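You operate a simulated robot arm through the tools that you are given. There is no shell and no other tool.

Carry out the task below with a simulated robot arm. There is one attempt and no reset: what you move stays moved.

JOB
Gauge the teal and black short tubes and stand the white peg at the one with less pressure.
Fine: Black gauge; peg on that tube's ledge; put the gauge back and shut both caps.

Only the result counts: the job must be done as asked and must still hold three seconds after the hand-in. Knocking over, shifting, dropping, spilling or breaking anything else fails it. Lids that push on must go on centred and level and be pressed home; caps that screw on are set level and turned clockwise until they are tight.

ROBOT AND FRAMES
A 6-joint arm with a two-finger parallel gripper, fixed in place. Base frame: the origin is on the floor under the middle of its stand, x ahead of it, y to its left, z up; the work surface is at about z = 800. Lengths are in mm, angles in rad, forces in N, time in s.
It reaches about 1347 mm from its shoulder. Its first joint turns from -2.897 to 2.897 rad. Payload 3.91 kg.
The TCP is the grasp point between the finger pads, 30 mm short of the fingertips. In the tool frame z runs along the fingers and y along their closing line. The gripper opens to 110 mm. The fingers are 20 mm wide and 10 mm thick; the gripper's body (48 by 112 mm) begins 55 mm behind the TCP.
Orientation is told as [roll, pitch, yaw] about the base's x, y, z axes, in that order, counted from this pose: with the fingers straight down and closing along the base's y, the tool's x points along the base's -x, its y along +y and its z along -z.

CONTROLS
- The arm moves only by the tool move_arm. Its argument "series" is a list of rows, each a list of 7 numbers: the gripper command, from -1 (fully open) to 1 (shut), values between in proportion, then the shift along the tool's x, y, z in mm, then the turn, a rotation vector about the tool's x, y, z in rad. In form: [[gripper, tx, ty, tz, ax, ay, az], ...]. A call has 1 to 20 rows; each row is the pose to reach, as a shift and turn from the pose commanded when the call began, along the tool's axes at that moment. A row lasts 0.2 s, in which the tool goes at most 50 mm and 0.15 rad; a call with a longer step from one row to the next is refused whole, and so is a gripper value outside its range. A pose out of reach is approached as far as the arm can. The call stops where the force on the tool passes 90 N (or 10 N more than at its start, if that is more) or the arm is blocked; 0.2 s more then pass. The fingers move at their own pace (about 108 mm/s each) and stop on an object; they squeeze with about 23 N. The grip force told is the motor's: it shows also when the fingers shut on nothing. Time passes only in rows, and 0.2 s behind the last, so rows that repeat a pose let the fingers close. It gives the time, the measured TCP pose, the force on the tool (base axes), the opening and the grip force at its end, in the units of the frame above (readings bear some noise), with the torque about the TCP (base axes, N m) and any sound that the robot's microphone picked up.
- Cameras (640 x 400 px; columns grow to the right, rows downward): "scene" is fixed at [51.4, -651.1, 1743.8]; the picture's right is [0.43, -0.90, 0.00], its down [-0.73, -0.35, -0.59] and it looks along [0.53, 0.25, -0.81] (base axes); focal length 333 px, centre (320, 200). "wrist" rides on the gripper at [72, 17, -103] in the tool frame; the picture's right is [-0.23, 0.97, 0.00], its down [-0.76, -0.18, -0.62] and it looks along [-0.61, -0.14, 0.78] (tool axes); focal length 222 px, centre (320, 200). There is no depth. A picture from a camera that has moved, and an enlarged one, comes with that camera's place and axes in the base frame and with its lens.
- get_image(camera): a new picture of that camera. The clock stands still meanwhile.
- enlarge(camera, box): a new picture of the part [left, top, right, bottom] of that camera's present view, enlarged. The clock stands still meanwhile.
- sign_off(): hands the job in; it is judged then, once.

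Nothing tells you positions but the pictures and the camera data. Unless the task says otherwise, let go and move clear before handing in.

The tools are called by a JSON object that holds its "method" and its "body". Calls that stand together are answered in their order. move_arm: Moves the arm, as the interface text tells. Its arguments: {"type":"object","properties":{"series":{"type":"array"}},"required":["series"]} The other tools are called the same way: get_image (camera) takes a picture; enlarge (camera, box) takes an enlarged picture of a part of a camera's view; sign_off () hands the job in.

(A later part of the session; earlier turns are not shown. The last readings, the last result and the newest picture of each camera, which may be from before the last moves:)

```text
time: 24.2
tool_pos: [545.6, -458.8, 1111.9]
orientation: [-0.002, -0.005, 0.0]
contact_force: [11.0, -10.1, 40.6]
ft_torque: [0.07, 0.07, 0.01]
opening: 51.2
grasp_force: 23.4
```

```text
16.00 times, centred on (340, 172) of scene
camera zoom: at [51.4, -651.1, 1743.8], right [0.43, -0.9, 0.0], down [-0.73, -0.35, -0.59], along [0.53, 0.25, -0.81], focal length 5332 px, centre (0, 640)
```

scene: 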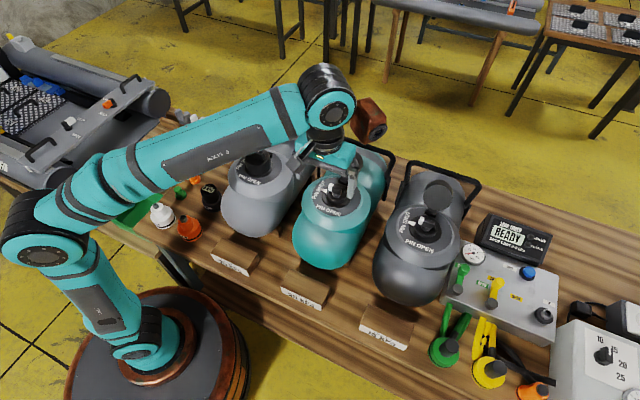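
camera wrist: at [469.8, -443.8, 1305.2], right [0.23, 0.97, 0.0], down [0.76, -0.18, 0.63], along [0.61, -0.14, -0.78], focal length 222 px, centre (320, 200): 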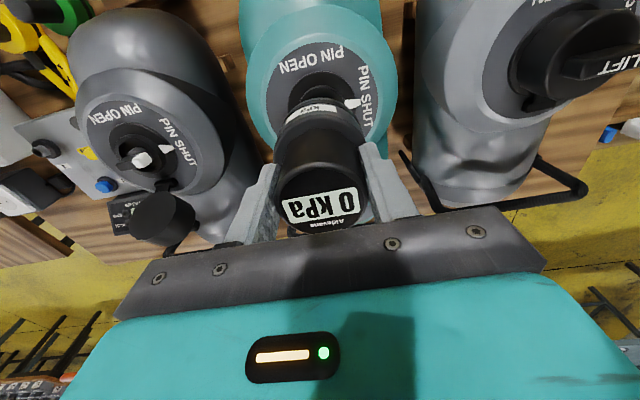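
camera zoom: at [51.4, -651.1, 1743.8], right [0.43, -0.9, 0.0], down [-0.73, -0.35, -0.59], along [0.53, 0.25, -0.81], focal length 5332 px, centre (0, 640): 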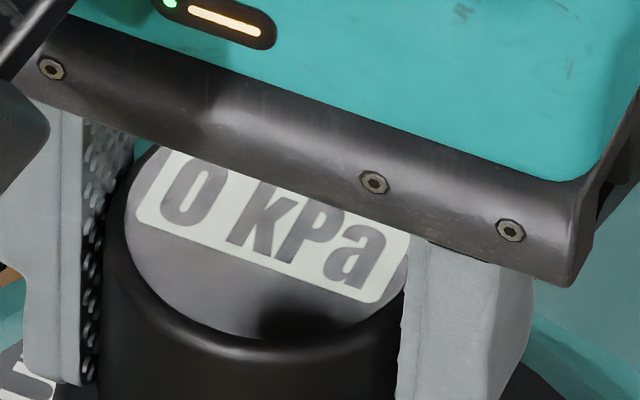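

The display still reads 0 kPa, so the gauge isn't home yet. I'll press further; if the fingers slip they'll come down on the base's shoulder and push it directly.

{"method": "move_arm", "body": {"series": [[1, 0, 0, 1, 0, 0, 0], [1, 0, 0, 2, 0, 0, 0], [1, 0, 0, 3, 0, 0, 0], [1, 0, 0, 4, 0, 0, 0], [1, 0, 0, 5, 0, 0, 0]]}}

{"method": "enlarge", "body": {"camera": "scene", "box": [310, 150, 370, 210]}}

{"method": "enlarge", "body": {"camera": "wrist", "box": [230, 50, 410, 240]}}

```text
time: 24.9
tool_pos: [545.5, -459.0, 1111.3]
orientation: [-0.007, -0.012, -0.002]
contact_force: [2.5, -2.5, 13.3]
ft_torque: [0.25, -0.07, -0.06]
opening: 51.3
grasp_force: 22.9
stopped in row 3: the force on the tool passed its limit at 92 N (the readings are from after the stop); the commanded pose is now the measured one
```

```text
6.67 times, centred on (340, 180) of scene
camera zoom: at [51.4, -651.1, 1743.8], right [0.43, -0.9, 0.0], down [-0.73, -0.35, -0.59], along [0.53, 0.25, -0.81], focal length 2222 px, centre (187, 333)
```

zoom: 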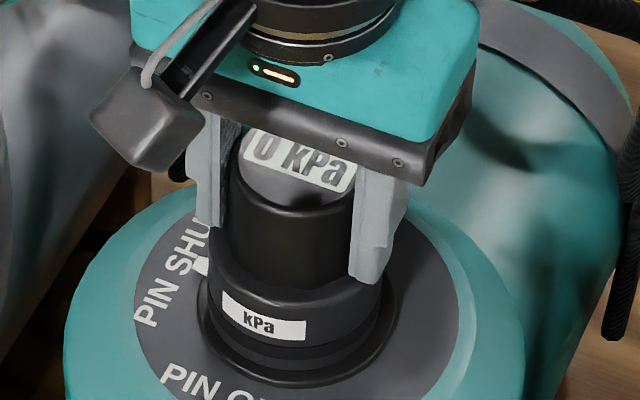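

```text
2.11 times, centred on (320, 145) of wrist
camera zoom: at [470.8, -440.7, 1214.4], right [0.23, 0.97, 0.0], down [0.76, -0.17, 0.63], along [0.61, -0.15, -0.78], focal length 468 px, centre (320, 316)
```

zoom: 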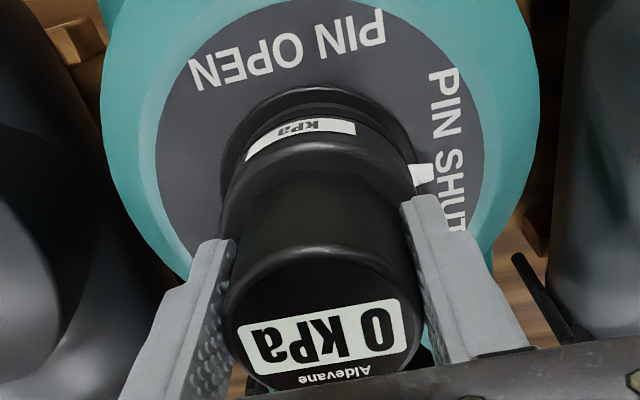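

There is a hard stop at 1111 mm with 92 N and the display still reads 0. I'll look closely at the gap between gauge and flange.

{"method": "enlarge", "body": {"camera": "scene", "box": [325, 192, 360, 217]}}

{"method": "enlarge", "body": {"camera": "wrist", "box": [295, 85, 345, 120]}}

{"method": "enlarge", "body": {"camera": "scene", "box": [405, 180, 450, 240]}}

```text
16.00 times, centred on (342, 204) of scene
camera zoom: at [51.4, -651.1, 1743.8], right [0.43, -0.9, 0.0], down [-0.73, -0.35, -0.59], along [0.53, 0.25, -0.81], focal length 5332 px, centre (-40, 128)
```

zoom: 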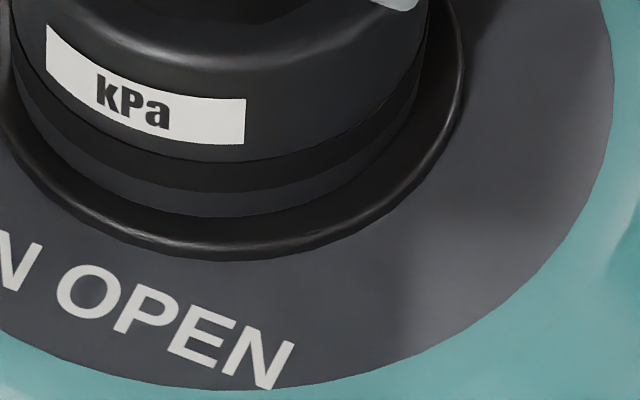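

```text
11.43 times, centred on (320, 102) of wrist
camera zoom: at [470.8, -440.7, 1214.4], right [0.23, 0.97, 0.0], down [0.76, -0.17, 0.63], along [0.61, -0.15, -0.78], focal length 2538 px, centre (320, 1314)
```

zoom: 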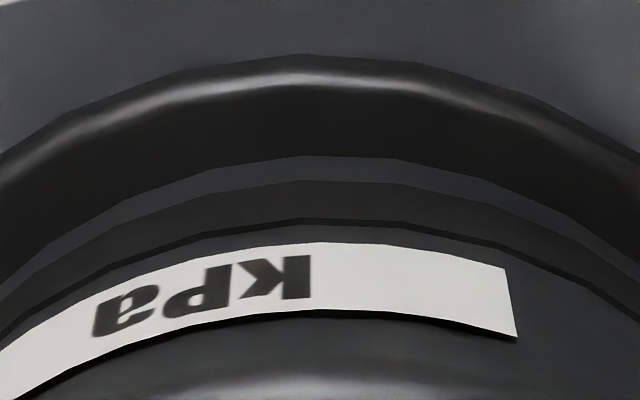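

```text
6.67 times, centred on (428, 210) of scene
camera zoom: at [51.4, -651.1, 1743.8], right [0.43, -0.9, 0.0], down [-0.73, -0.35, -0.59], along [0.53, 0.25, -0.81], focal length 2222 px, centre (-397, 133)
```

zoom: 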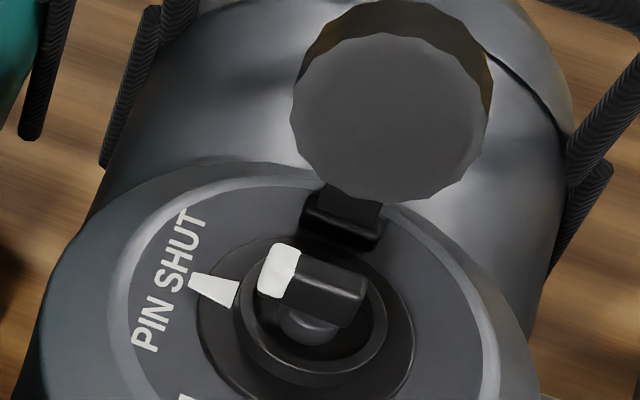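

The gauge base appears to sit a few mm above the flange, so it may be resting on the collar rim. I'll measure left and right extents to check concentricity.

{"method": "enlarge", "body": {"camera": "scene", "box": [318, 185, 342, 205]}}

{"method": "enlarge", "body": {"camera": "scene", "box": [340, 185, 364, 205]}}

{"method": "enlarge", "body": {"camera": "wrist", "box": [255, 80, 385, 160]}}

```text
16.00 times, centred on (330, 195) of scene
camera zoom: at [51.4, -651.1, 1743.8], right [0.43, -0.9, 0.0], down [-0.73, -0.35, -0.59], along [0.53, 0.25, -0.81], focal length 5332 px, centre (160, 280)
```

zoom: 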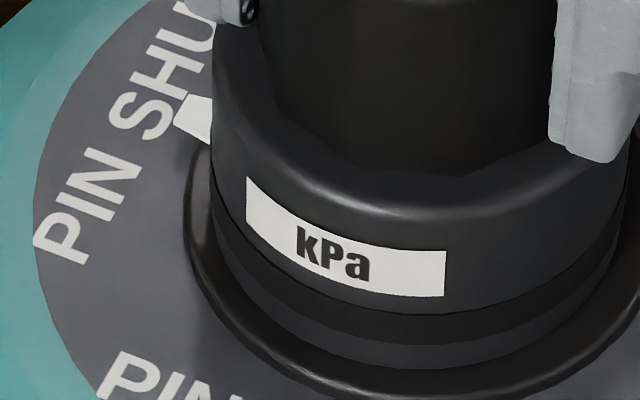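

```text
16.00 times, centred on (352, 195) of scene
camera zoom: at [51.4, -651.1, 1743.8], right [0.43, -0.9, 0.0], down [-0.73, -0.35, -0.59], along [0.53, 0.25, -0.81], focal length 5332 px, centre (-192, 280)
```

zoom: 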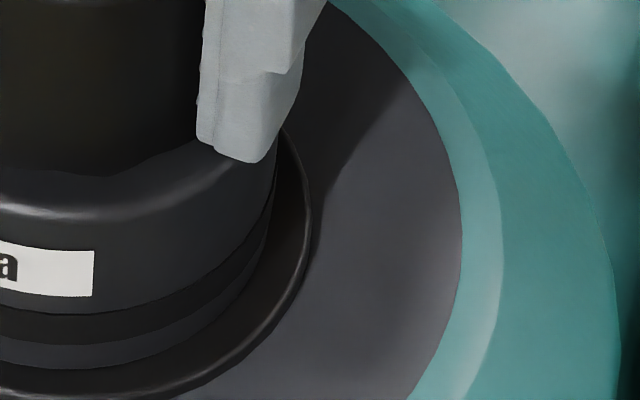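

```text
4.92 times, centred on (320, 120) of wrist
camera zoom: at [470.8, -440.7, 1214.4], right [0.23, 0.97, 0.0], down [0.76, -0.17, 0.63], along [0.61, -0.15, -0.78], focal length 1094 px, centre (320, 594)
```

zoom: 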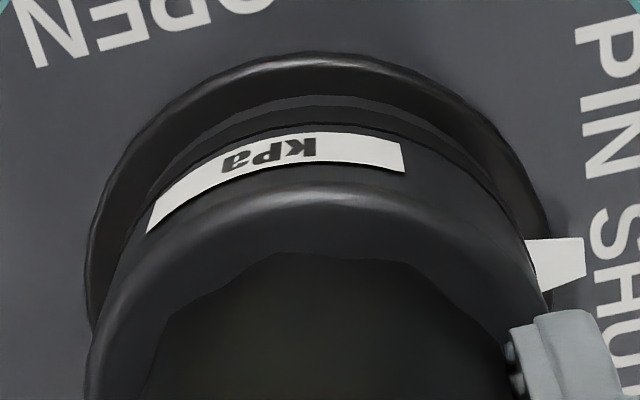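

On the forces: the lateral contact I felt 4.5 mm above the stop looks like the collar inside the socket, so the gauge is probably on the collar already. I'll level the tool, re-centre, and hold a steady moderate press for about a second to see if the display responds.

{"method": "move_arm", "body": {"series": [[1, 0, 0, -2, -0.003, 0.006, -0.001], [1, -0.9, -1, -2, -0.007, 0.012, -0.002], [1, -0.9, -1, 0, -0.007, 0.012, -0.002], [1, -0.9, -1, 2, -0.007, 0.012, -0.002], [1, -0.9, -1, 2, -0.007, 0.012, -0.002], [1, -0.9, -1, 2, -0.007, 0.012, -0.002], [1, -0.9, -1, 2, -0.007, 0.012, -0.002], [1, -0.9, -1, 2, -0.007, 0.012, -0.002]]}}

{"method": "enlarge", "body": {"camera": "scene", "box": [310, 150, 370, 210]}}

```text
time: 26.7
tool_pos: [546.9, -459.3, 1111.2]
orientation: [0.0, 0.001, 0.003]
contact_force: [14.9, -14.3, 70.6]
ft_torque: [-0.26, -0.73, -0.07]
opening: 51.3
grasp_force: 22.8
```

```text
6.67 times, centred on (340, 180) of scene
camera zoom: at [51.4, -651.1, 1743.8], right [0.43, -0.9, 0.0], down [-0.73, -0.35, -0.59], along [0.53, 0.25, -0.81], focal length 2222 px, centre (187, 333)
```

zoom: 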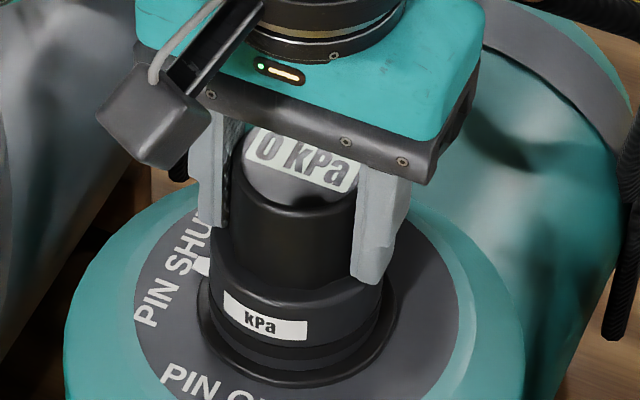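

Pressing steadily at 70 N gives no reading. I suspect the gauge is tilted slightly in the grip, so I'll ease off, release it to let it settle on the collar, and look at it and its display.

{"method": "move_arm", "body": {"series": [[1, 0, 0, -2, 0, 0, 0], [1, 0, 0, -3.5, 0, 0, 0], [1, 0, 0, -3.5, 0, 0, 0]]}}

{"method": "enlarge", "body": {"camera": "scene", "box": [310, 150, 370, 210]}}

```text
time: 27.5
tool_pos: [546.6, -460.0, 1112.4]
orientation: [0.004, 0.006, 0.002]
contact_force: [-0.8, -3.0, 25.4]
ft_torque: [-0.92, -0.22, 0.03]
opening: 51.3
grasp_force: 22.8
```

```text
6.67 times, centred on (340, 180) of scene
camera zoom: at [51.4, -651.1, 1743.8], right [0.43, -0.9, 0.0], down [-0.73, -0.35, -0.59], along [0.53, 0.25, -0.81], focal length 2222 px, centre (187, 333)
```

zoom: 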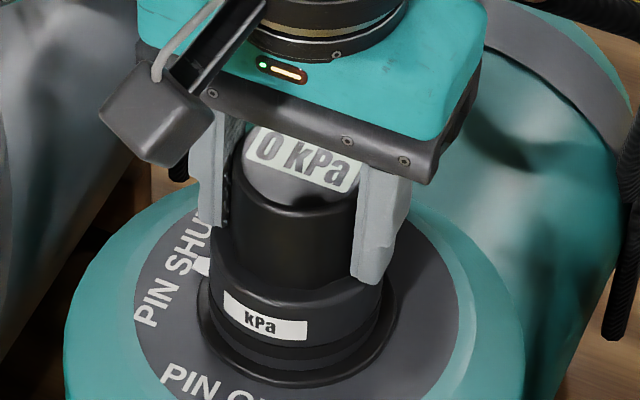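

I'm easing off to nearly zero force, then opening the fingers.

{"method": "move_arm", "body": {"series": [[1, 0, 0, -1.3, 0.004, -0.006, 0.002], [1, 0, 0, -1.3, 0.004, -0.006, 0.002], [0.0, 0, 0, -1.3, 0.004, -0.006, 0.002], [-0.2, 0, 0, -1.3, 0.004, -0.006, 0.002], [-0.2, 0, 0, -1.3, 0.004, -0.006, 0.002]]}}

{"method": "enlarge", "body": {"camera": "scene", "box": [310, 150, 370, 210]}}

{"method": "enlarge", "body": {"camera": "wrist", "box": [230, 50, 410, 240]}}

```text
time: 28.7
tool_pos: [545.5, -459.9, 1114.0]
orientation: [-0.003, -0.001, -0.003]
contact_force: [-0.2, 0.7, -0.2]
ft_torque: [-0.01, -0.01, 0.01]
opening: 66.0
grasp_force: 0.0
```

```text
6.67 times, centred on (340, 180) of scene
camera zoom: at [51.4, -651.1, 1743.8], right [0.43, -0.9, 0.0], down [-0.73, -0.35, -0.59], along [0.53, 0.25, -0.81], focal length 2222 px, centre (187, 333)
```

zoom: 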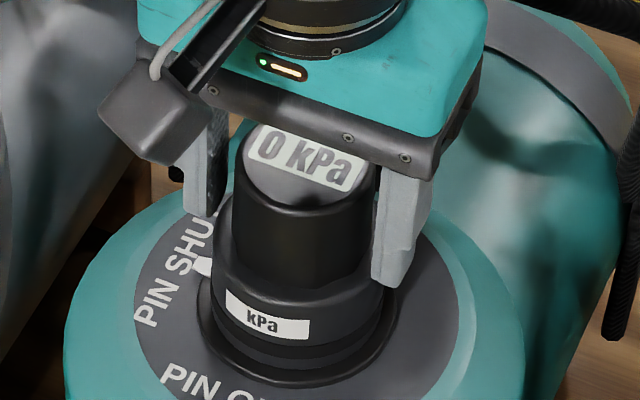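

```text
2.11 times, centred on (320, 145) of wrist
camera zoom: at [472.7, -442.5, 1216.7], right [0.23, 0.97, 0.0], down [0.76, -0.18, 0.62], along [0.61, -0.14, -0.78], focal length 468 px, centre (320, 316)
```

zoom: 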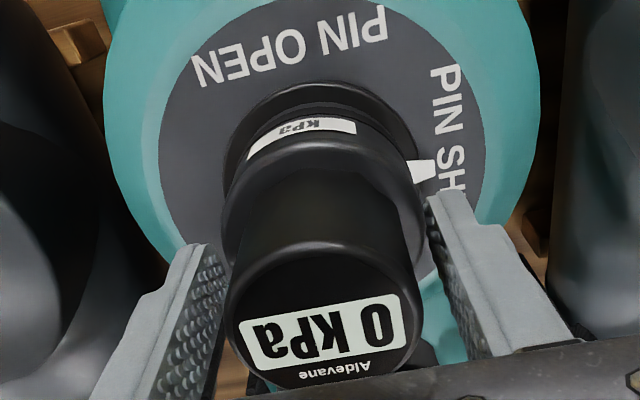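

The gauge stands on the valve unaided. I'll retreat upward to see it unobstructed.

{"method": "move_arm", "body": {"series": [[-0.5, 0, 0, 0, 0, 0, 0], [-0.5, 0, 0, -30, 0, 0, 0], [-0.5, 0, 0, -70, 0, 0, 0], [-0.5, 30, 0, -110, 0, 0, 0]]}}

{"method": "enlarge", "body": {"camera": "scene", "box": [305, 150, 375, 220]}}

{"method": "enlarge", "body": {"camera": "wrist", "box": [240, 50, 400, 200]}}

```text
time: 29.7
tool_pos: [516.7, -459.3, 1223.7]
orientation: [-0.001, -0.002, 0.0]
contact_force: [0.3, -0.7, -0.8]
ft_torque: [0.03, 0.06, 0.03]
opening: 82.3
grasp_force: 0.1
```

```text
5.71 times, centred on (340, 185) of scene
camera zoom: at [51.4, -651.1, 1743.8], right [0.43, -0.9, 0.0], down [-0.73, -0.35, -0.59], along [0.53, 0.25, -0.81], focal length 1904 px, centre (206, 286)
```

zoom: 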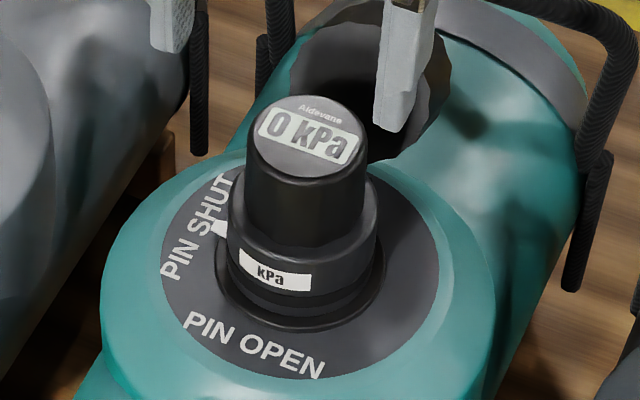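

```text
2.67 times, centred on (320, 125) of wrist
camera zoom: at [443.8, -442.2, 1326.7], right [0.23, 0.97, 0.0], down [0.76, -0.18, 0.62], along [0.61, -0.14, -0.78], focal length 592 px, centre (320, 400)
```

zoom: 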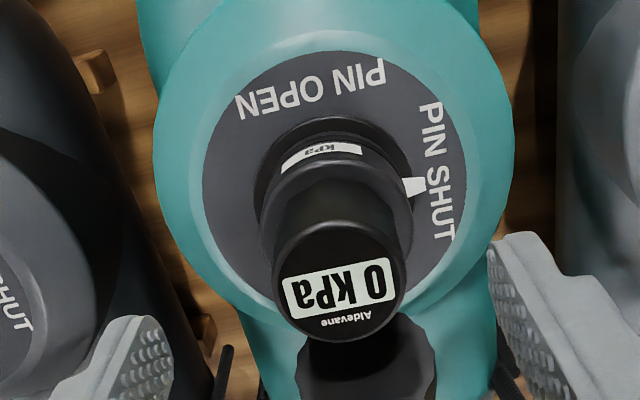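

The gauge stands centred on the valve, with the display still at 0. I'll enlarge the seat area.

{"method": "enlarge", "body": {"camera": "scene", "box": [325, 180, 360, 210]}}

{"method": "enlarge", "body": {"camera": "scene", "box": [330, 160, 365, 185]}}

{"method": "enlarge", "body": {"camera": "wrist", "box": [295, 75, 355, 150]}}

```text
13.33 times, centred on (342, 195) of scene
camera zoom: at [51.4, -651.1, 1743.8], right [0.43, -0.9, 0.0], down [-0.73, -0.35, -0.59], along [0.53, 0.25, -0.81], focal length 4443 px, centre (20, 267)
```

zoom: 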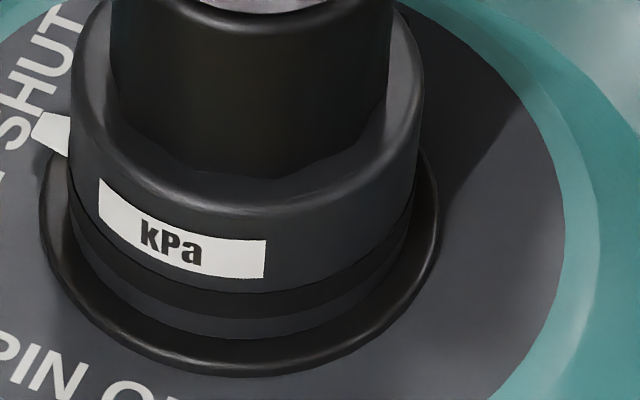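

```text
16.00 times, centred on (348, 172) of scene
camera zoom: at [51.4, -651.1, 1743.8], right [0.43, -0.9, 0.0], down [-0.73, -0.35, -0.59], along [0.53, 0.25, -0.81], focal length 5332 px, centre (-120, 640)
```

zoom: 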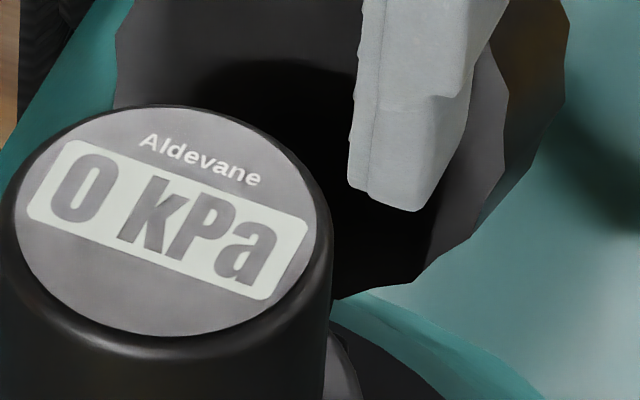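

```text
5.33 times, centred on (325, 112) of wrist
camera zoom: at [443.8, -442.2, 1326.7], right [0.23, 0.97, 0.0], down [0.76, -0.18, 0.62], along [0.61, -0.14, -0.78], focal length 1185 px, centre (293, 667)
```

zoom: 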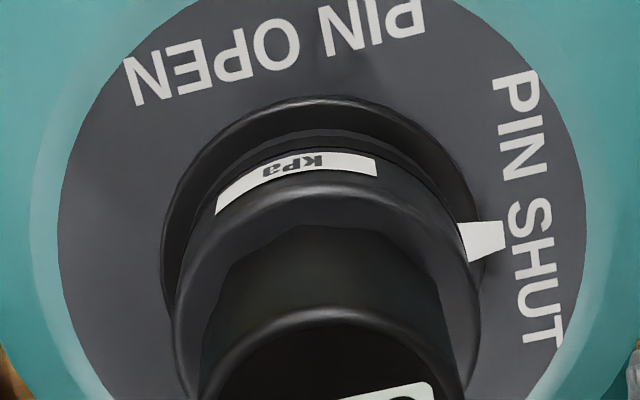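

The gauge looks level and seated, yet it reads 0. I'll read the labels on the other adapters and fittings for a hint about how parts engage these valves.

{"method": "enlarge", "body": {"camera": "scene", "box": [145, 195, 205, 245]}}

{"method": "enlarge", "body": {"camera": "scene", "box": [425, 300, 525, 395]}}

{"method": "enlarge", "body": {"camera": "scene", "box": [235, 140, 285, 185]}}

{"method": "enlarge", "body": {"camera": "scene", "box": [450, 235, 560, 340]}}

{"method": "enlarge", "body": {"camera": "scene", "box": [200, 230, 340, 320]}}

{"method": "enlarge", "body": {"camera": "scene", "box": [0, 60, 140, 220]}}

```text
8.00 times, centred on (175, 220) of scene
camera zoom: at [51.4, -651.1, 1743.8], right [0.43, -0.9, 0.0], down [-0.73, -0.35, -0.59], along [0.53, 0.25, -0.81], focal length 2666 px, centre (1480, 40)
```

zoom: 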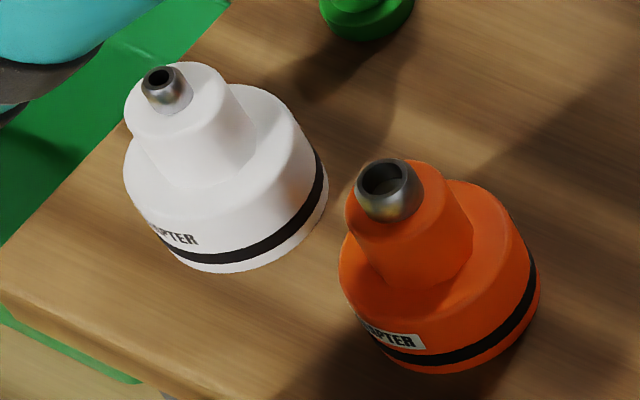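

```text
4.21 times, centred on (475, 348) of scene
camera zoom: at [51.4, -651.1, 1743.8], right [0.43, -0.9, 0.0], down [-0.73, -0.35, -0.59], along [0.53, 0.25, -0.81], focal length 1403 px, centre (-333, -421)
```

zoom: 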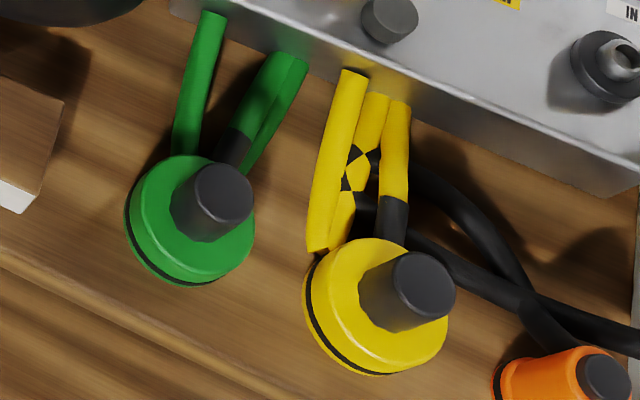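

```text
8.89 times, centred on (260, 162) of scene
camera zoom: at [51.4, -651.1, 1743.8], right [0.43, -0.9, 0.0], down [-0.73, -0.35, -0.59], along [0.53, 0.25, -0.81], focal length 2962 px, centre (853, 533)
```

zoom: 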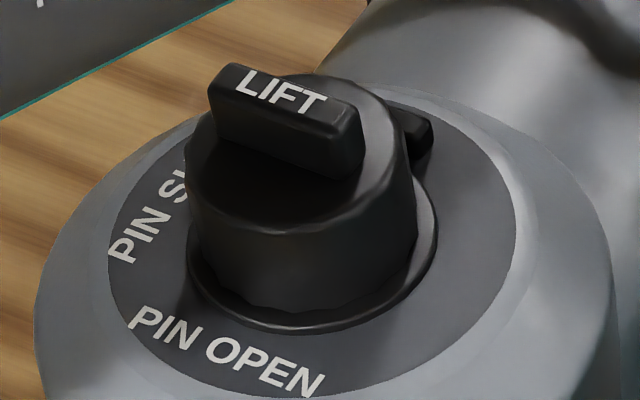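

```text
3.81 times, centred on (505, 288) of scene
camera zoom: at [51.4, -651.1, 1743.8], right [0.43, -0.9, 0.0], down [-0.73, -0.35, -0.59], along [0.53, 0.25, -0.81], focal length 1270 px, centre (-385, -133)
```

zoom: 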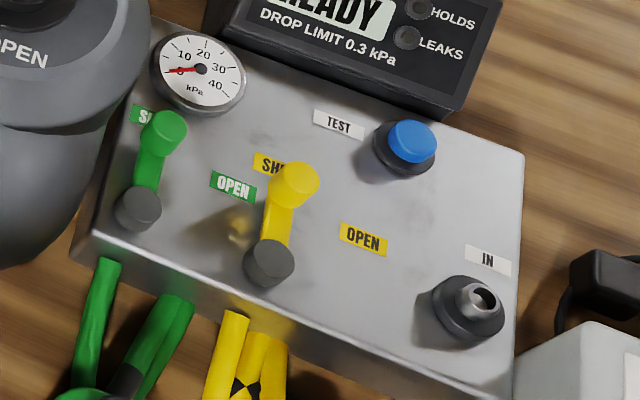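

```text
4.44 times, centred on (270, 275) of scene
camera zoom: at [51.4, -651.1, 1743.8], right [0.43, -0.9, 0.0], down [-0.73, -0.35, -0.59], along [0.53, 0.25, -0.81], focal length 1481 px, centre (542, -133)
```

zoom: 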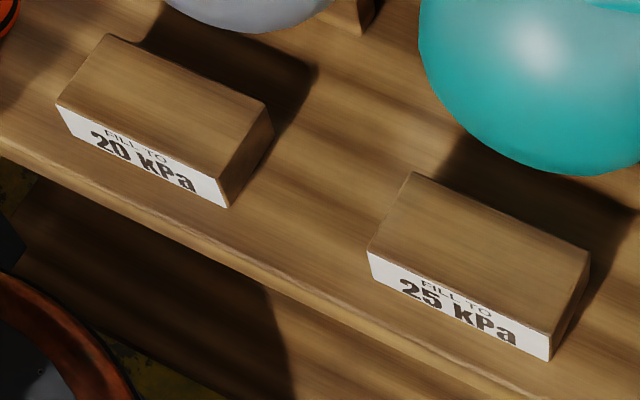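

```text
2.50 times, centred on (70, 140) of scene
camera zoom: at [51.4, -651.1, 1743.8], right [0.43, -0.9, 0.0], down [-0.73, -0.35, -0.59], along [0.53, 0.25, -0.81], focal length 833 px, centre (945, 350)
```

zoom: 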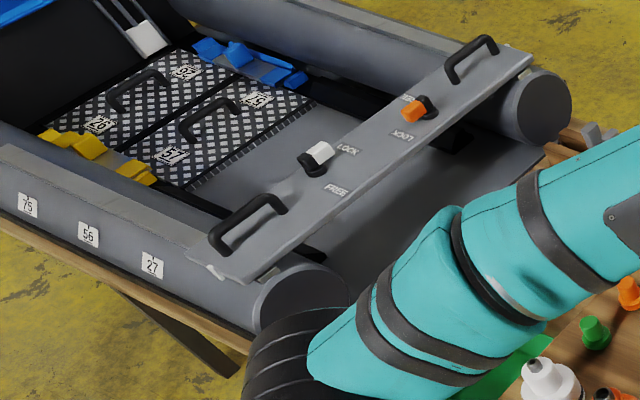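

All the fittings share the same black-banded base, so a twist-to-lock bayonet is plausible. I'll regrip the gauge and turn it clockwise, the direction away from PIN OPEN, while watching torque and display.

{"method": "move_arm", "body": {"series": [[-0.5, -30, 0, 0, 0, 0, 0], [-0.5, -30, 0, 40, 0, 0, 0], [-0.5, -30, 0, 80, 0, 0, 0], [-0.5, -30, 0, 110.5, 0, 0, 0], [-0.5, -30, 0, 110.5, 0, 0, 0], [1, -30, 0, 110.5, 0, 0, 0], [1, -30, 0, 110.5, 0, 0, 0], [1, -30, 0, 110.5, 0, 0, 0]]}}

{"method": "get_image", "body": {"camera": "wrist"}}

```text
time: 31.5
tool_pos: [546.2, -460.5, 1113.5]
orientation: [-0.002, -0.001, 0.001]
contact_force: [-0.6, 0.0, 0.9]
ft_torque: [0.02, -0.01, -0.01]
opening: 51.2
grasp_force: 22.7
```

```text
taken
camera wrist: at [472.5, -443.2, 1216.3], right [0.23, 0.97, 0.0], down [0.76, -0.18, 0.62], along [0.61, -0.14, -0.78], focal length 222 px, centre (320, 200)
```

wrist: 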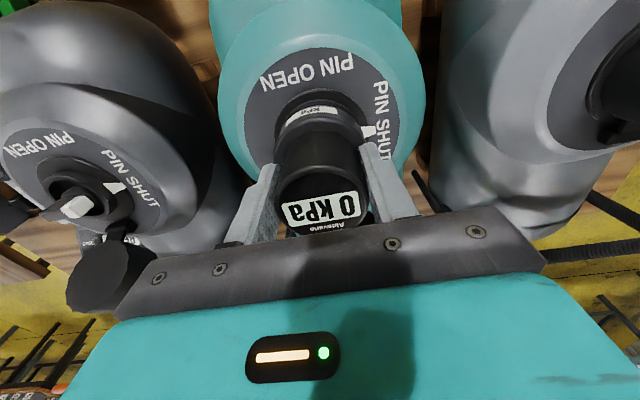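

The gauge is regripped with no load on it. Now I'll make a small clockwise turn with a light press.

{"method": "move_arm", "body": {"series": [[1, 0, 0, 1, 0, 0, 0], [1, 0, 0, 1, 0, 0, 0.1], [1, 0, 0, 1, 0, 0, 0.2], [1, 0, 0, 1, 0, 0, 0.3], [1, 0, 0, 1, 0, 0, 0.3]]}}

{"method": "enlarge", "body": {"camera": "scene", "box": [305, 145, 375, 215]}}

{"method": "enlarge", "body": {"camera": "wrist", "box": [230, 50, 410, 240]}}

```text
time: 32.7
tool_pos: [545.9, -459.3, 1112.0]
orientation: [0.001, -0.004, -0.302]
contact_force: [-1.7, 2.6, 7.1]
ft_torque: [0.4, -0.1, 0.03]
opening: 51.0
grasp_force: 23.3
```

```text
5.71 times, centred on (340, 180) of scene
camera zoom: at [51.4, -651.1, 1743.8], right [0.43, -0.9, 0.0], down [-0.73, -0.35, -0.59], along [0.53, 0.25, -0.81], focal length 1904 px, centre (206, 314)
```

zoom: 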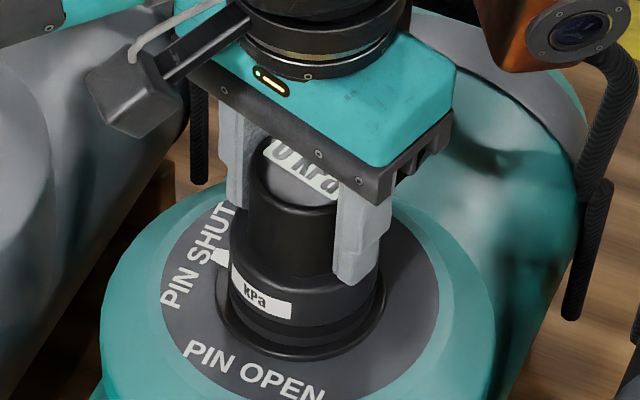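

```text
2.11 times, centred on (320, 145) of wrist
camera zoom: at [480.8, -421.8, 1215.2], right [0.51, 0.86, 0.0], down [0.67, -0.4, 0.63], along [0.54, -0.32, -0.78], focal length 468 px, centre (320, 316)
```

zoom: 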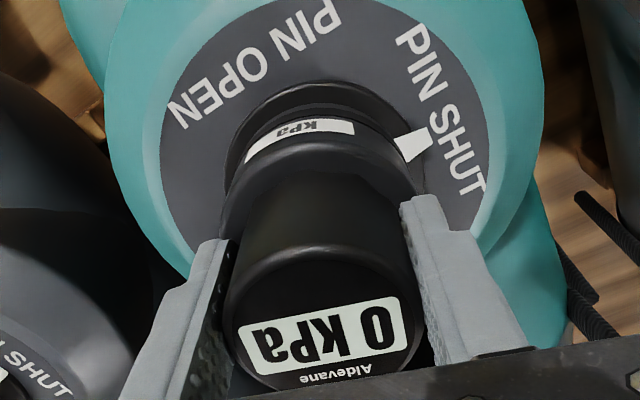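

It turned freely with almost no torque. I'll keep turning clockwise.

{"method": "move_arm", "body": {"series": [[1, 0, 0, 0.5, 0, 0, 0.13], [1, 0, 0, 0.5, 0, 0, 0.26], [1, 0, 0, 0.5, 0, 0, 0.39], [1, 0, 0, 0.5, 0, 0, 0.52], [1, 0, 0, 0.5, 0, 0, 0.52]]}}

{"method": "enlarge", "body": {"camera": "scene", "box": [305, 145, 375, 215]}}

{"method": "enlarge", "body": {"camera": "wrist", "box": [230, 50, 410, 240]}}

```text
time: 33.9
tool_pos: [546.3, -459.5, 1112.3]
orientation: [0.001, -0.004, -0.823]
contact_force: [3.4, 3.4, 10.3]
ft_torque: [-0.02, 0.17, -0.25]
opening: 50.8
grasp_force: 22.2
```

```text
5.71 times, centred on (340, 180) of scene
camera zoom: at [51.4, -651.1, 1743.8], right [0.43, -0.9, 0.0], down [-0.73, -0.35, -0.59], along [0.53, 0.25, -0.81], focal length 1904 px, centre (206, 314)
```

zoom: 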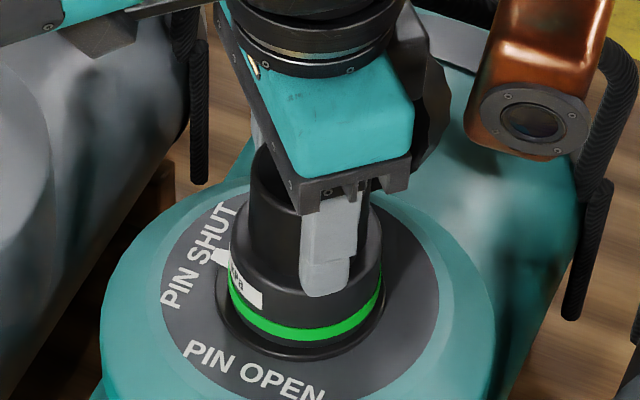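

```text
2.11 times, centred on (320, 145) of wrist
camera zoom: at [508.7, -394.1, 1215.0], right [0.87, 0.5, 0.0], down [0.39, -0.68, 0.63], along [0.31, -0.54, -0.78], focal length 468 px, centre (320, 316)
```

zoom: 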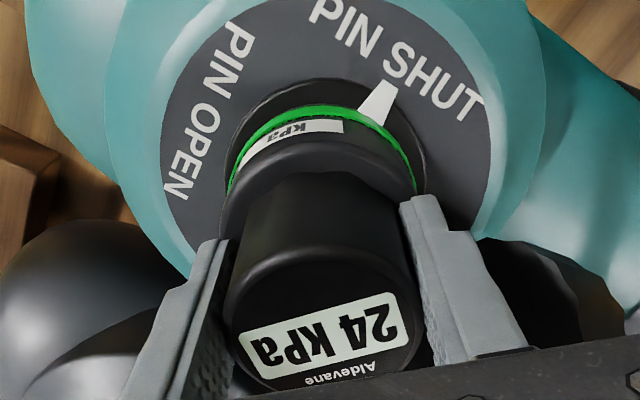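

The band turned green and the display reads about 24 kPa, so the bayonet is locked. I'll read it closely.

{"method": "enlarge", "body": {"camera": "wrist", "box": [280, 170, 370, 240]}}

{"method": "get_image", "body": {"camera": "scene"}}

```text
5.71 times, centred on (325, 205) of wrist
camera zoom: at [508.7, -394.1, 1215.0], right [0.87, 0.5, 0.0], down [0.39, -0.68, 0.63], along [0.31, -0.54, -0.78], focal length 1269 px, centre (291, 171)
```

zoom: 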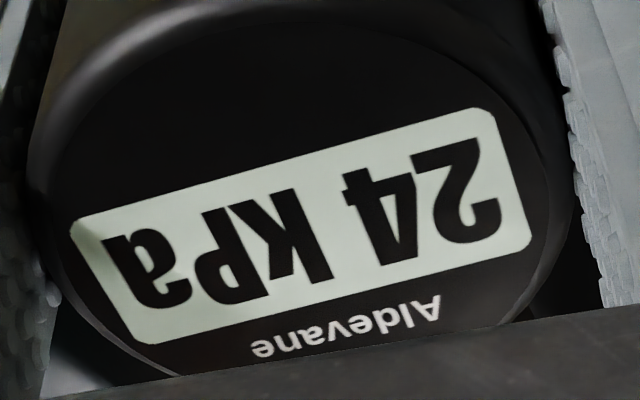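

```text
taken
```

scene: 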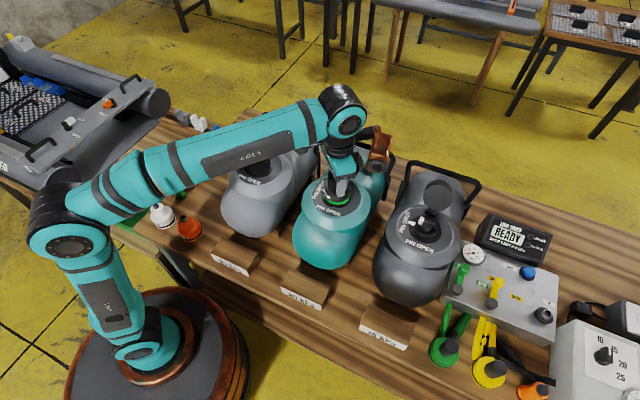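

Teal reads 24 kPa. I'll turn the gauge back counter-clockwise to unlock it and check that it's free before lifting.

{"method": "move_arm", "body": {"series": [[1, 0, 0, 0, 0, 0, -0.13], [1, 0, 0, 0, 0, 0, -0.26], [1, 0, 0, 0, 0, 0, -0.39], [1, 0, 0, 0, 0, 0, -0.52], [1, 0, 0, 0, 0, 0, -0.65], [1, 0, 0, 0, 0, 0, -0.78], [1, 0, 0, 0, 0, 0, -0.823], [1, 0, 0, -2, 0, 0, -0.823], [1, 0, 0, -4, 0, 0, -0.823], [1, 0, 0, -6, 0, 0, -0.823]]}}

{"method": "enlarge", "body": {"camera": "scene", "box": [305, 145, 375, 215]}}

```text
time: 36.1
tool_pos: [547.3, -461.3, 1117.0]
orientation: [0.0, -0.002, 0.003]
contact_force: [-1.2, -20.7, -16.5]
ft_torque: [-0.37, 0.07, -0.13]
opening: 51.3
grasp_force: 23.0
```

```text
5.71 times, centred on (340, 180) of scene
camera zoom: at [51.4, -651.1, 1743.8], right [0.43, -0.9, 0.0], down [-0.73, -0.35, -0.59], along [0.53, 0.25, -0.81], focal length 1904 px, centre (206, 314)
```

zoom: 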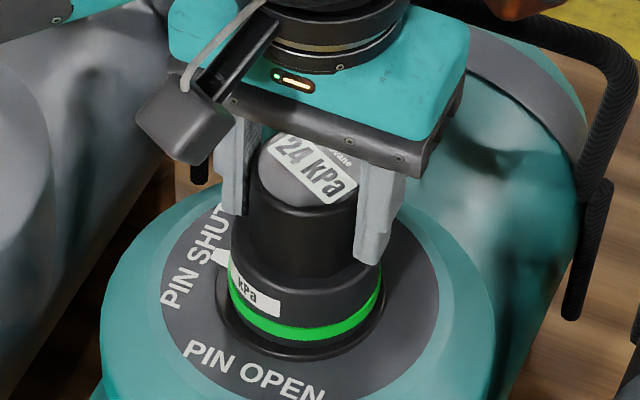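

The gauge is still locked: the band is green and the display reads 24 kPa. The fingers slipped around it on the way back, so I'll relieve the pull and look at the gauge's angle in the grip.

{"method": "move_arm", "body": {"series": [[1, 0, 0, 3, 0, 0, 0], [1, 0, 0, 5, 0, 0, 0], [1, 0, 0, 5, 0, 0, 0]]}}

{"method": "get_image", "body": {"camera": "wrist"}}

{"method": "enlarge", "body": {"camera": "wrist", "box": [230, 50, 410, 240]}}

```text
time: 36.9
tool_pos: [545.5, -462.2, 1113.0]
orientation: [-0.002, -0.005, 0.002]
contact_force: [2.5, -32.6, 17.3]
ft_torque: [-0.15, -0.16, -0.15]
opening: 51.5
grasp_force: 22.7
```

```text
taken
camera wrist: at [472.1, -444.3, 1216.1], right [0.23, 0.97, 0.0], down [0.76, -0.18, 0.63], along [0.61, -0.14, -0.78], focal length 222 px, centre (320, 200)
```

wrist: 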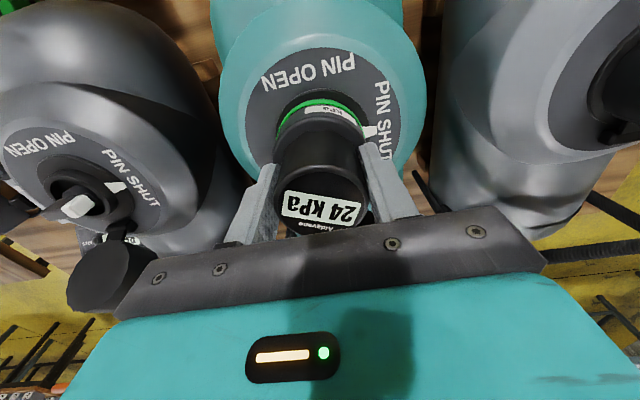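

```text
2.11 times, centred on (320, 145) of wrist
camera zoom: at [472.1, -444.3, 1216.1], right [0.23, 0.97, 0.0], down [0.76, -0.18, 0.63], along [0.61, -0.14, -0.78], focal length 468 px, centre (320, 316)
```

zoom: 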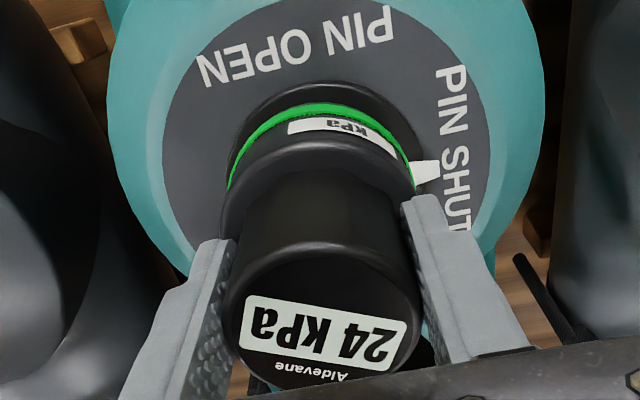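

The gauge sits about 0.42 rad clockwise of the gripper, and there's a side load because my TCP is off the valve axis. The locked gauge puts the true axis near [548.7,-462]. I'll release, re-centre and align with the gauge.

{"method": "move_arm", "body": {"series": [[0.1, 0, 0, -1, 0, 0, 0], [-0.3, 0, 0, -1, 0, 0, 0], [-0.3, 0, 0, -1, 0, 0, 0], [-0.3, -2.5, -2, -1, 0, 0, 0.1], [-0.3, -2.5, -2, -1, 0, 0, 0.21], [-0.3, -2.5, -2, -1, 0, 0, 0.32], [-0.3, -2.5, -2, -1, 0, 0, 0.42], [-0.3, -2.5, -2, -1, 0, 0, 0.42]]}}

{"method": "enlarge", "body": {"camera": "wrist", "box": [230, 50, 410, 240]}}

{"method": "enlarge", "body": {"camera": "scene", "box": [305, 145, 375, 215]}}

```text
time: 38.7
tool_pos: [548.8, -462.3, 1114.3]
orientation: [-0.001, -0.002, -0.42]
contact_force: [0.4, 0.0, -0.5]
ft_torque: [-0.01, 0.01, -0.01]
opening: 71.6
grasp_force: 0.1
```

```text
2.11 times, centred on (320, 145) of wrist
camera zoom: at [488.8, -416.6, 1216.6], right [0.6, 0.8, 0.0], down [0.62, -0.47, 0.62], along [0.5, -0.38, -0.78], focal length 468 px, centre (320, 316)
```

zoom: 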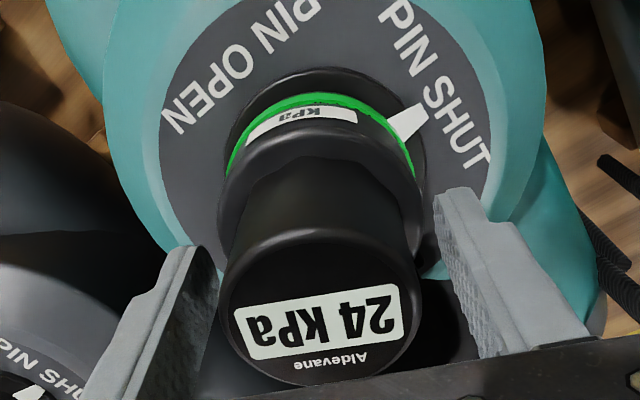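

```text
5.71 times, centred on (340, 180) of scene
camera zoom: at [51.4, -651.1, 1743.8], right [0.43, -0.9, 0.0], down [-0.73, -0.35, -0.59], along [0.53, 0.25, -0.81], focal length 1904 px, centre (206, 314)
```

zoom: 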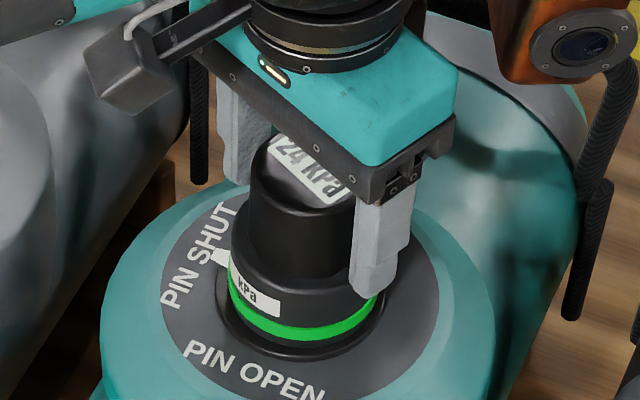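

I'm aligned in angle now. I'll grip and read the lateral force so I can null it before turning.

{"method": "move_arm", "body": {"series": [[1, 0, 0, 0, 0, 0, 0], [1, 0, 0, 0, 0, 0, 0], [1, 0, 0, 0, 0, 0, 0]]}}

```text
time: 39.5
tool_pos: [550.3, -461.6, 1113.6]
orientation: [0.0, -0.002, -0.417]
contact_force: [-1.7, 0.0, 0.9]
ft_torque: [0.37, -0.2, -0.08]
opening: 51.4
grasp_force: 23.0
```

The grip is balanced. I'll turn slowly counter-clockwise with a light press.

{"method": "move_arm", "body": {"series": [[1, 0, 0, 1, 0, 0, -0.06], [1, 0, 0, 1, 0, 0, -0.12], [1, 0, 0, 1, 0, 0, -0.18], [1, 0, 0, 1, 0, 0, -0.24], [1, 0, 0, 1, 0, 0, -0.3], [1, 0, 0, 1, 0, 0, -0.36], [1, 0, 0, 1, 0, 0, -0.42], [1, 0, 0, 1, 0, 0, -0.48]]}}

{"method": "enlarge", "body": {"camera": "wrist", "box": [230, 50, 410, 240]}}

{"method": "enlarge", "body": {"camera": "scene", "box": [305, 145, 375, 215]}}

```text
time: 41.3
tool_pos: [549.0, -463.0, 1113.5]
orientation: [-0.002, -0.003, 0.062]
contact_force: [0.1, 0.1, -0.1]
ft_torque: [0.5, -0.09, -0.29]
opening: 51.4
grasp_force: 23.0
```

```text
2.11 times, centred on (320, 145) of wrist
camera zoom: at [474.7, -449.2, 1215.8], right [0.17, 0.99, 0.0], down [0.77, -0.13, 0.62], along [0.62, -0.1, -0.78], focal length 468 px, centre (320, 316)
```

zoom: 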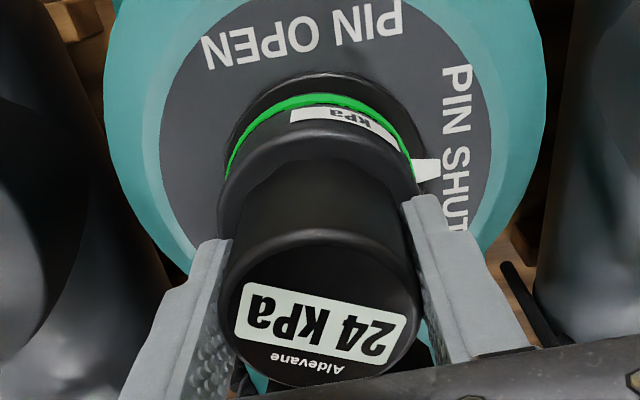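

```text
5.71 times, centred on (340, 180) of scene
camera zoom: at [51.4, -651.1, 1743.8], right [0.43, -0.9, 0.0], down [-0.73, -0.35, -0.59], along [0.53, 0.25, -0.81], focal length 1904 px, centre (206, 314)
```

zoom: 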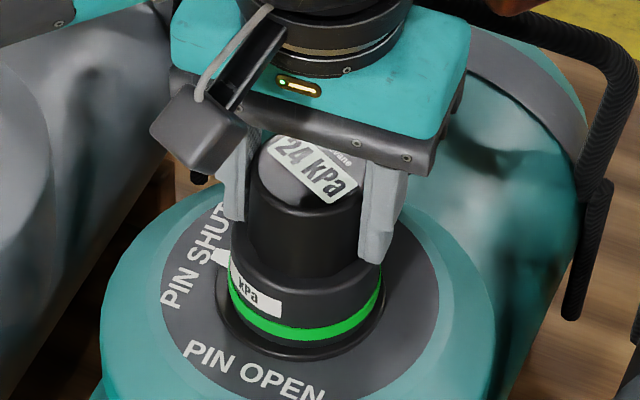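

The gauge stayed at −0.42 rad and the fingers slipped, so it is latched. Bayonets often need a push down while turning back, so I'll realign, grip, press about 30–40 N and turn counter-clockwise.

{"method": "move_arm", "body": {"series": [[0.1, 0, 0, 0, 0, 0, 0], [-0.3, 0, 0, 0, 0, 0, 0], [-0.3, 0, 0, 0, 0, 0, 0.12], [-0.3, 0, 0, 0, 0, 0, 0.24], [-0.3, 0, 0, 0, 0, 0, 0.36], [-0.3, 0, 0, 0, 0, 0, 0.48], [1, 0, 0, 0, 0, 0, 0.48], [1, 0, 0, 0, 0, 0, 0.48], [1, 0, 0, 0, 0, 0, 0.48]]}}

{"method": "enlarge", "body": {"camera": "wrist", "box": [230, 50, 410, 240]}}

```text
time: 43.3
tool_pos: [549.2, -460.7, 1112.1]
orientation: [0.002, -0.003, -0.419]
contact_force: [1.2, -2.3, 0.8]
ft_torque: [0.36, -0.2, -0.12]
opening: 51.3
grasp_force: 23.0
```

```text
2.11 times, centred on (320, 145) of wrist
camera zoom: at [488.6, -416.5, 1215.7], right [0.6, 0.8, 0.0], down [0.62, -0.47, 0.63], along [0.5, -0.38, -0.78], focal length 468 px, centre (320, 316)
```

zoom: 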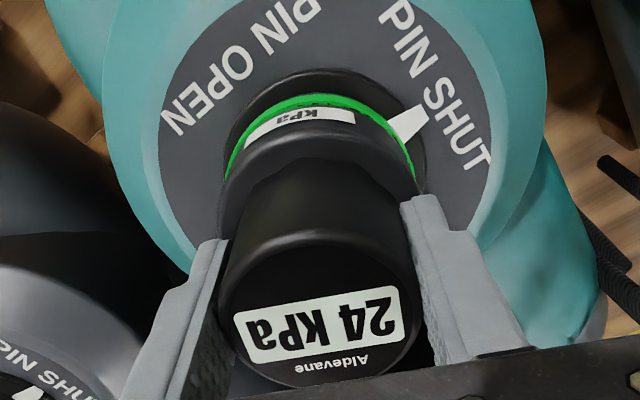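

Aligned with the gauge at −0.42 rad. Pressing down first, then turning counter-clockwise.

{"method": "move_arm", "body": {"series": [[1, 0, 0, 1.5, 0, 0, 0], [1, 0, 0, 3, 0, 0, 0], [1, 0, 0, 3, 0, 0, -0.06], [1, 0, 0, 3, 0, 0, -0.12], [1, 0, 0, 3, 0, 0, -0.18], [1, 0, 0, 3, 0, 0, -0.24]]}}

{"method": "enlarge", "body": {"camera": "wrist", "box": [230, 50, 410, 240]}}

```text
time: 44.7
tool_pos: [547.9, -461.0, 1112.0]
orientation: [-0.004, -0.005, -0.178]
contact_force: [9.1, -10.2, 56.3]
ft_torque: [0.7, -0.29, -0.27]
opening: 50.3
grasp_force: 23.1
```

```text
2.11 times, centred on (320, 145) of wrist
camera zoom: at [478.2, -431.4, 1214.6], right [0.39, 0.92, 0.0], down [0.72, -0.31, 0.63], along [0.58, -0.25, -0.78], focal length 468 px, centre (320, 316)
```

zoom: 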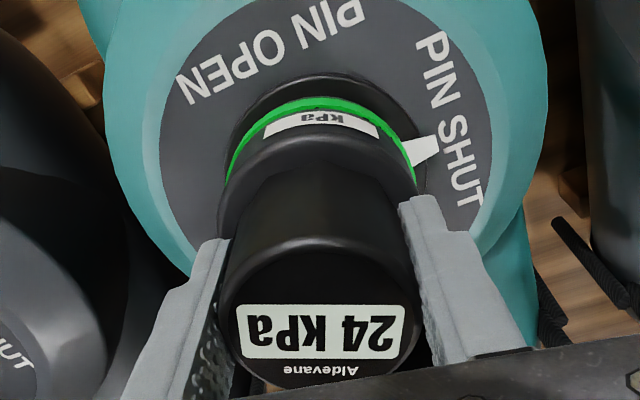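

The fingers slipped again, so I want to know whether this is a hard stop or just high friction. I'll relieve the press, turn clockwise past the gauge's angle and see if it follows.

{"method": "move_arm", "body": {"series": [[1, 0, 0, -2.5, 0, 0, 0], [1, 0, 0, -2.5, 0, 0, 0.12], [1, 0, 0, -2.5, 0, 0, 0.24], [1, 0, 0, -2.5, 0, 0, 0.36], [1, 0, 0, -2.5, 0, 0, 0.48], [1, 0, 0, -2.5, 0, 0, 0.48]]}}

{"method": "enlarge", "body": {"camera": "wrist", "box": [230, 50, 410, 240]}}

{"method": "enlarge", "body": {"camera": "scene", "box": [305, 145, 375, 215]}}

```text
time: 46.1
tool_pos: [548.8, -460.1, 1112.0]
orientation: [0.001, -0.002, -0.66]
contact_force: [-2.6, 3.0, 7.1]
ft_torque: [0.13, 0.16, -0.07]
opening: 50.6
grasp_force: 22.8
```

```text
2.11 times, centred on (320, 145) of wrist
camera zoom: at [500.7, -403.3, 1215.1], right [0.78, 0.63, 0.0], down [0.49, -0.61, 0.62], along [0.39, -0.48, -0.78], focal length 468 px, centre (320, 316)
```

zoom: 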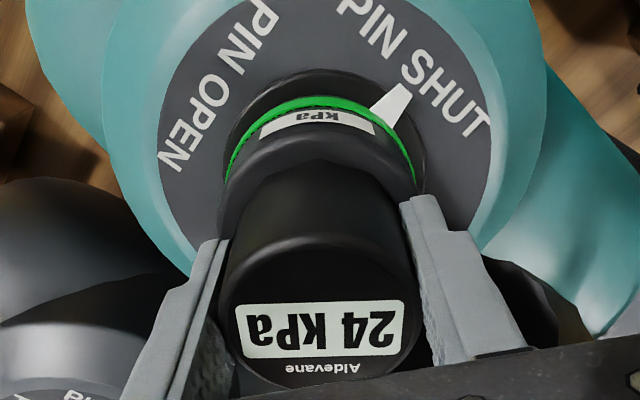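

```text
5.71 times, centred on (340, 180) of scene
camera zoom: at [51.4, -651.1, 1743.8], right [0.43, -0.9, 0.0], down [-0.73, -0.35, -0.59], along [0.53, 0.25, -0.81], focal length 1904 px, centre (206, 314)
```

zoom: 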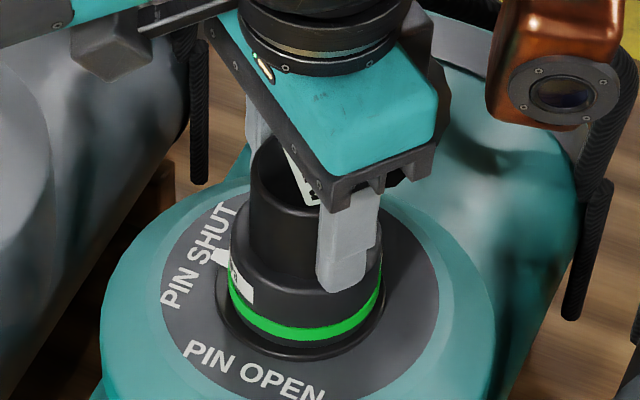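

The gauge follows clockwise freely and blocks counter-clockwise at about −0.37 rad. I'll re-align the grip to the gauge and turn back on-axis again, reading the torque in stages.

{"method": "move_arm", "body": {"series": [[0.1, 0, 0, -0.5, 0, 0, 0], [-0.2, 0, 0, -0.5, 0, 0, 0], [-0.2, 0, 0, -0.5, 0, 0, 0.1], [-0.2, 0, 0, -0.5, 0, 0, 0.2], [1, 0, 0, -0.5, 0, 0, 0.2], [1, 0, 0, -0.5, 0, 0, 0.2], [1, 0, 0, -0.5, 0, 0, 0.2]]}}

{"method": "enlarge", "body": {"camera": "wrist", "box": [230, 50, 410, 240]}}

```text
time: 47.7
tool_pos: [549.1, -461.1, 1113.5]
orientation: [0.0, -0.003, -0.856]
contact_force: [2.9, 0.3, 0.3]
ft_torque: [0.03, 0.0, -0.04]
opening: 51.3
grasp_force: 23.6
```

```text
2.11 times, centred on (320, 145) of wrist
camera zoom: at [513.4, -395.5, 1215.8], right [0.89, 0.47, 0.0], down [0.36, -0.69, 0.62], along [0.29, -0.55, -0.78], focal length 468 px, centre (320, 316)
```

zoom: 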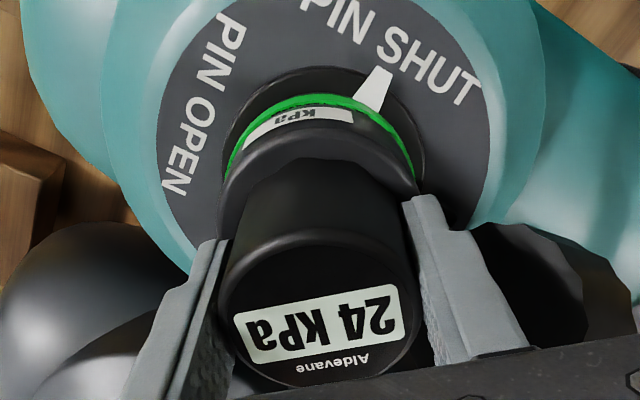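

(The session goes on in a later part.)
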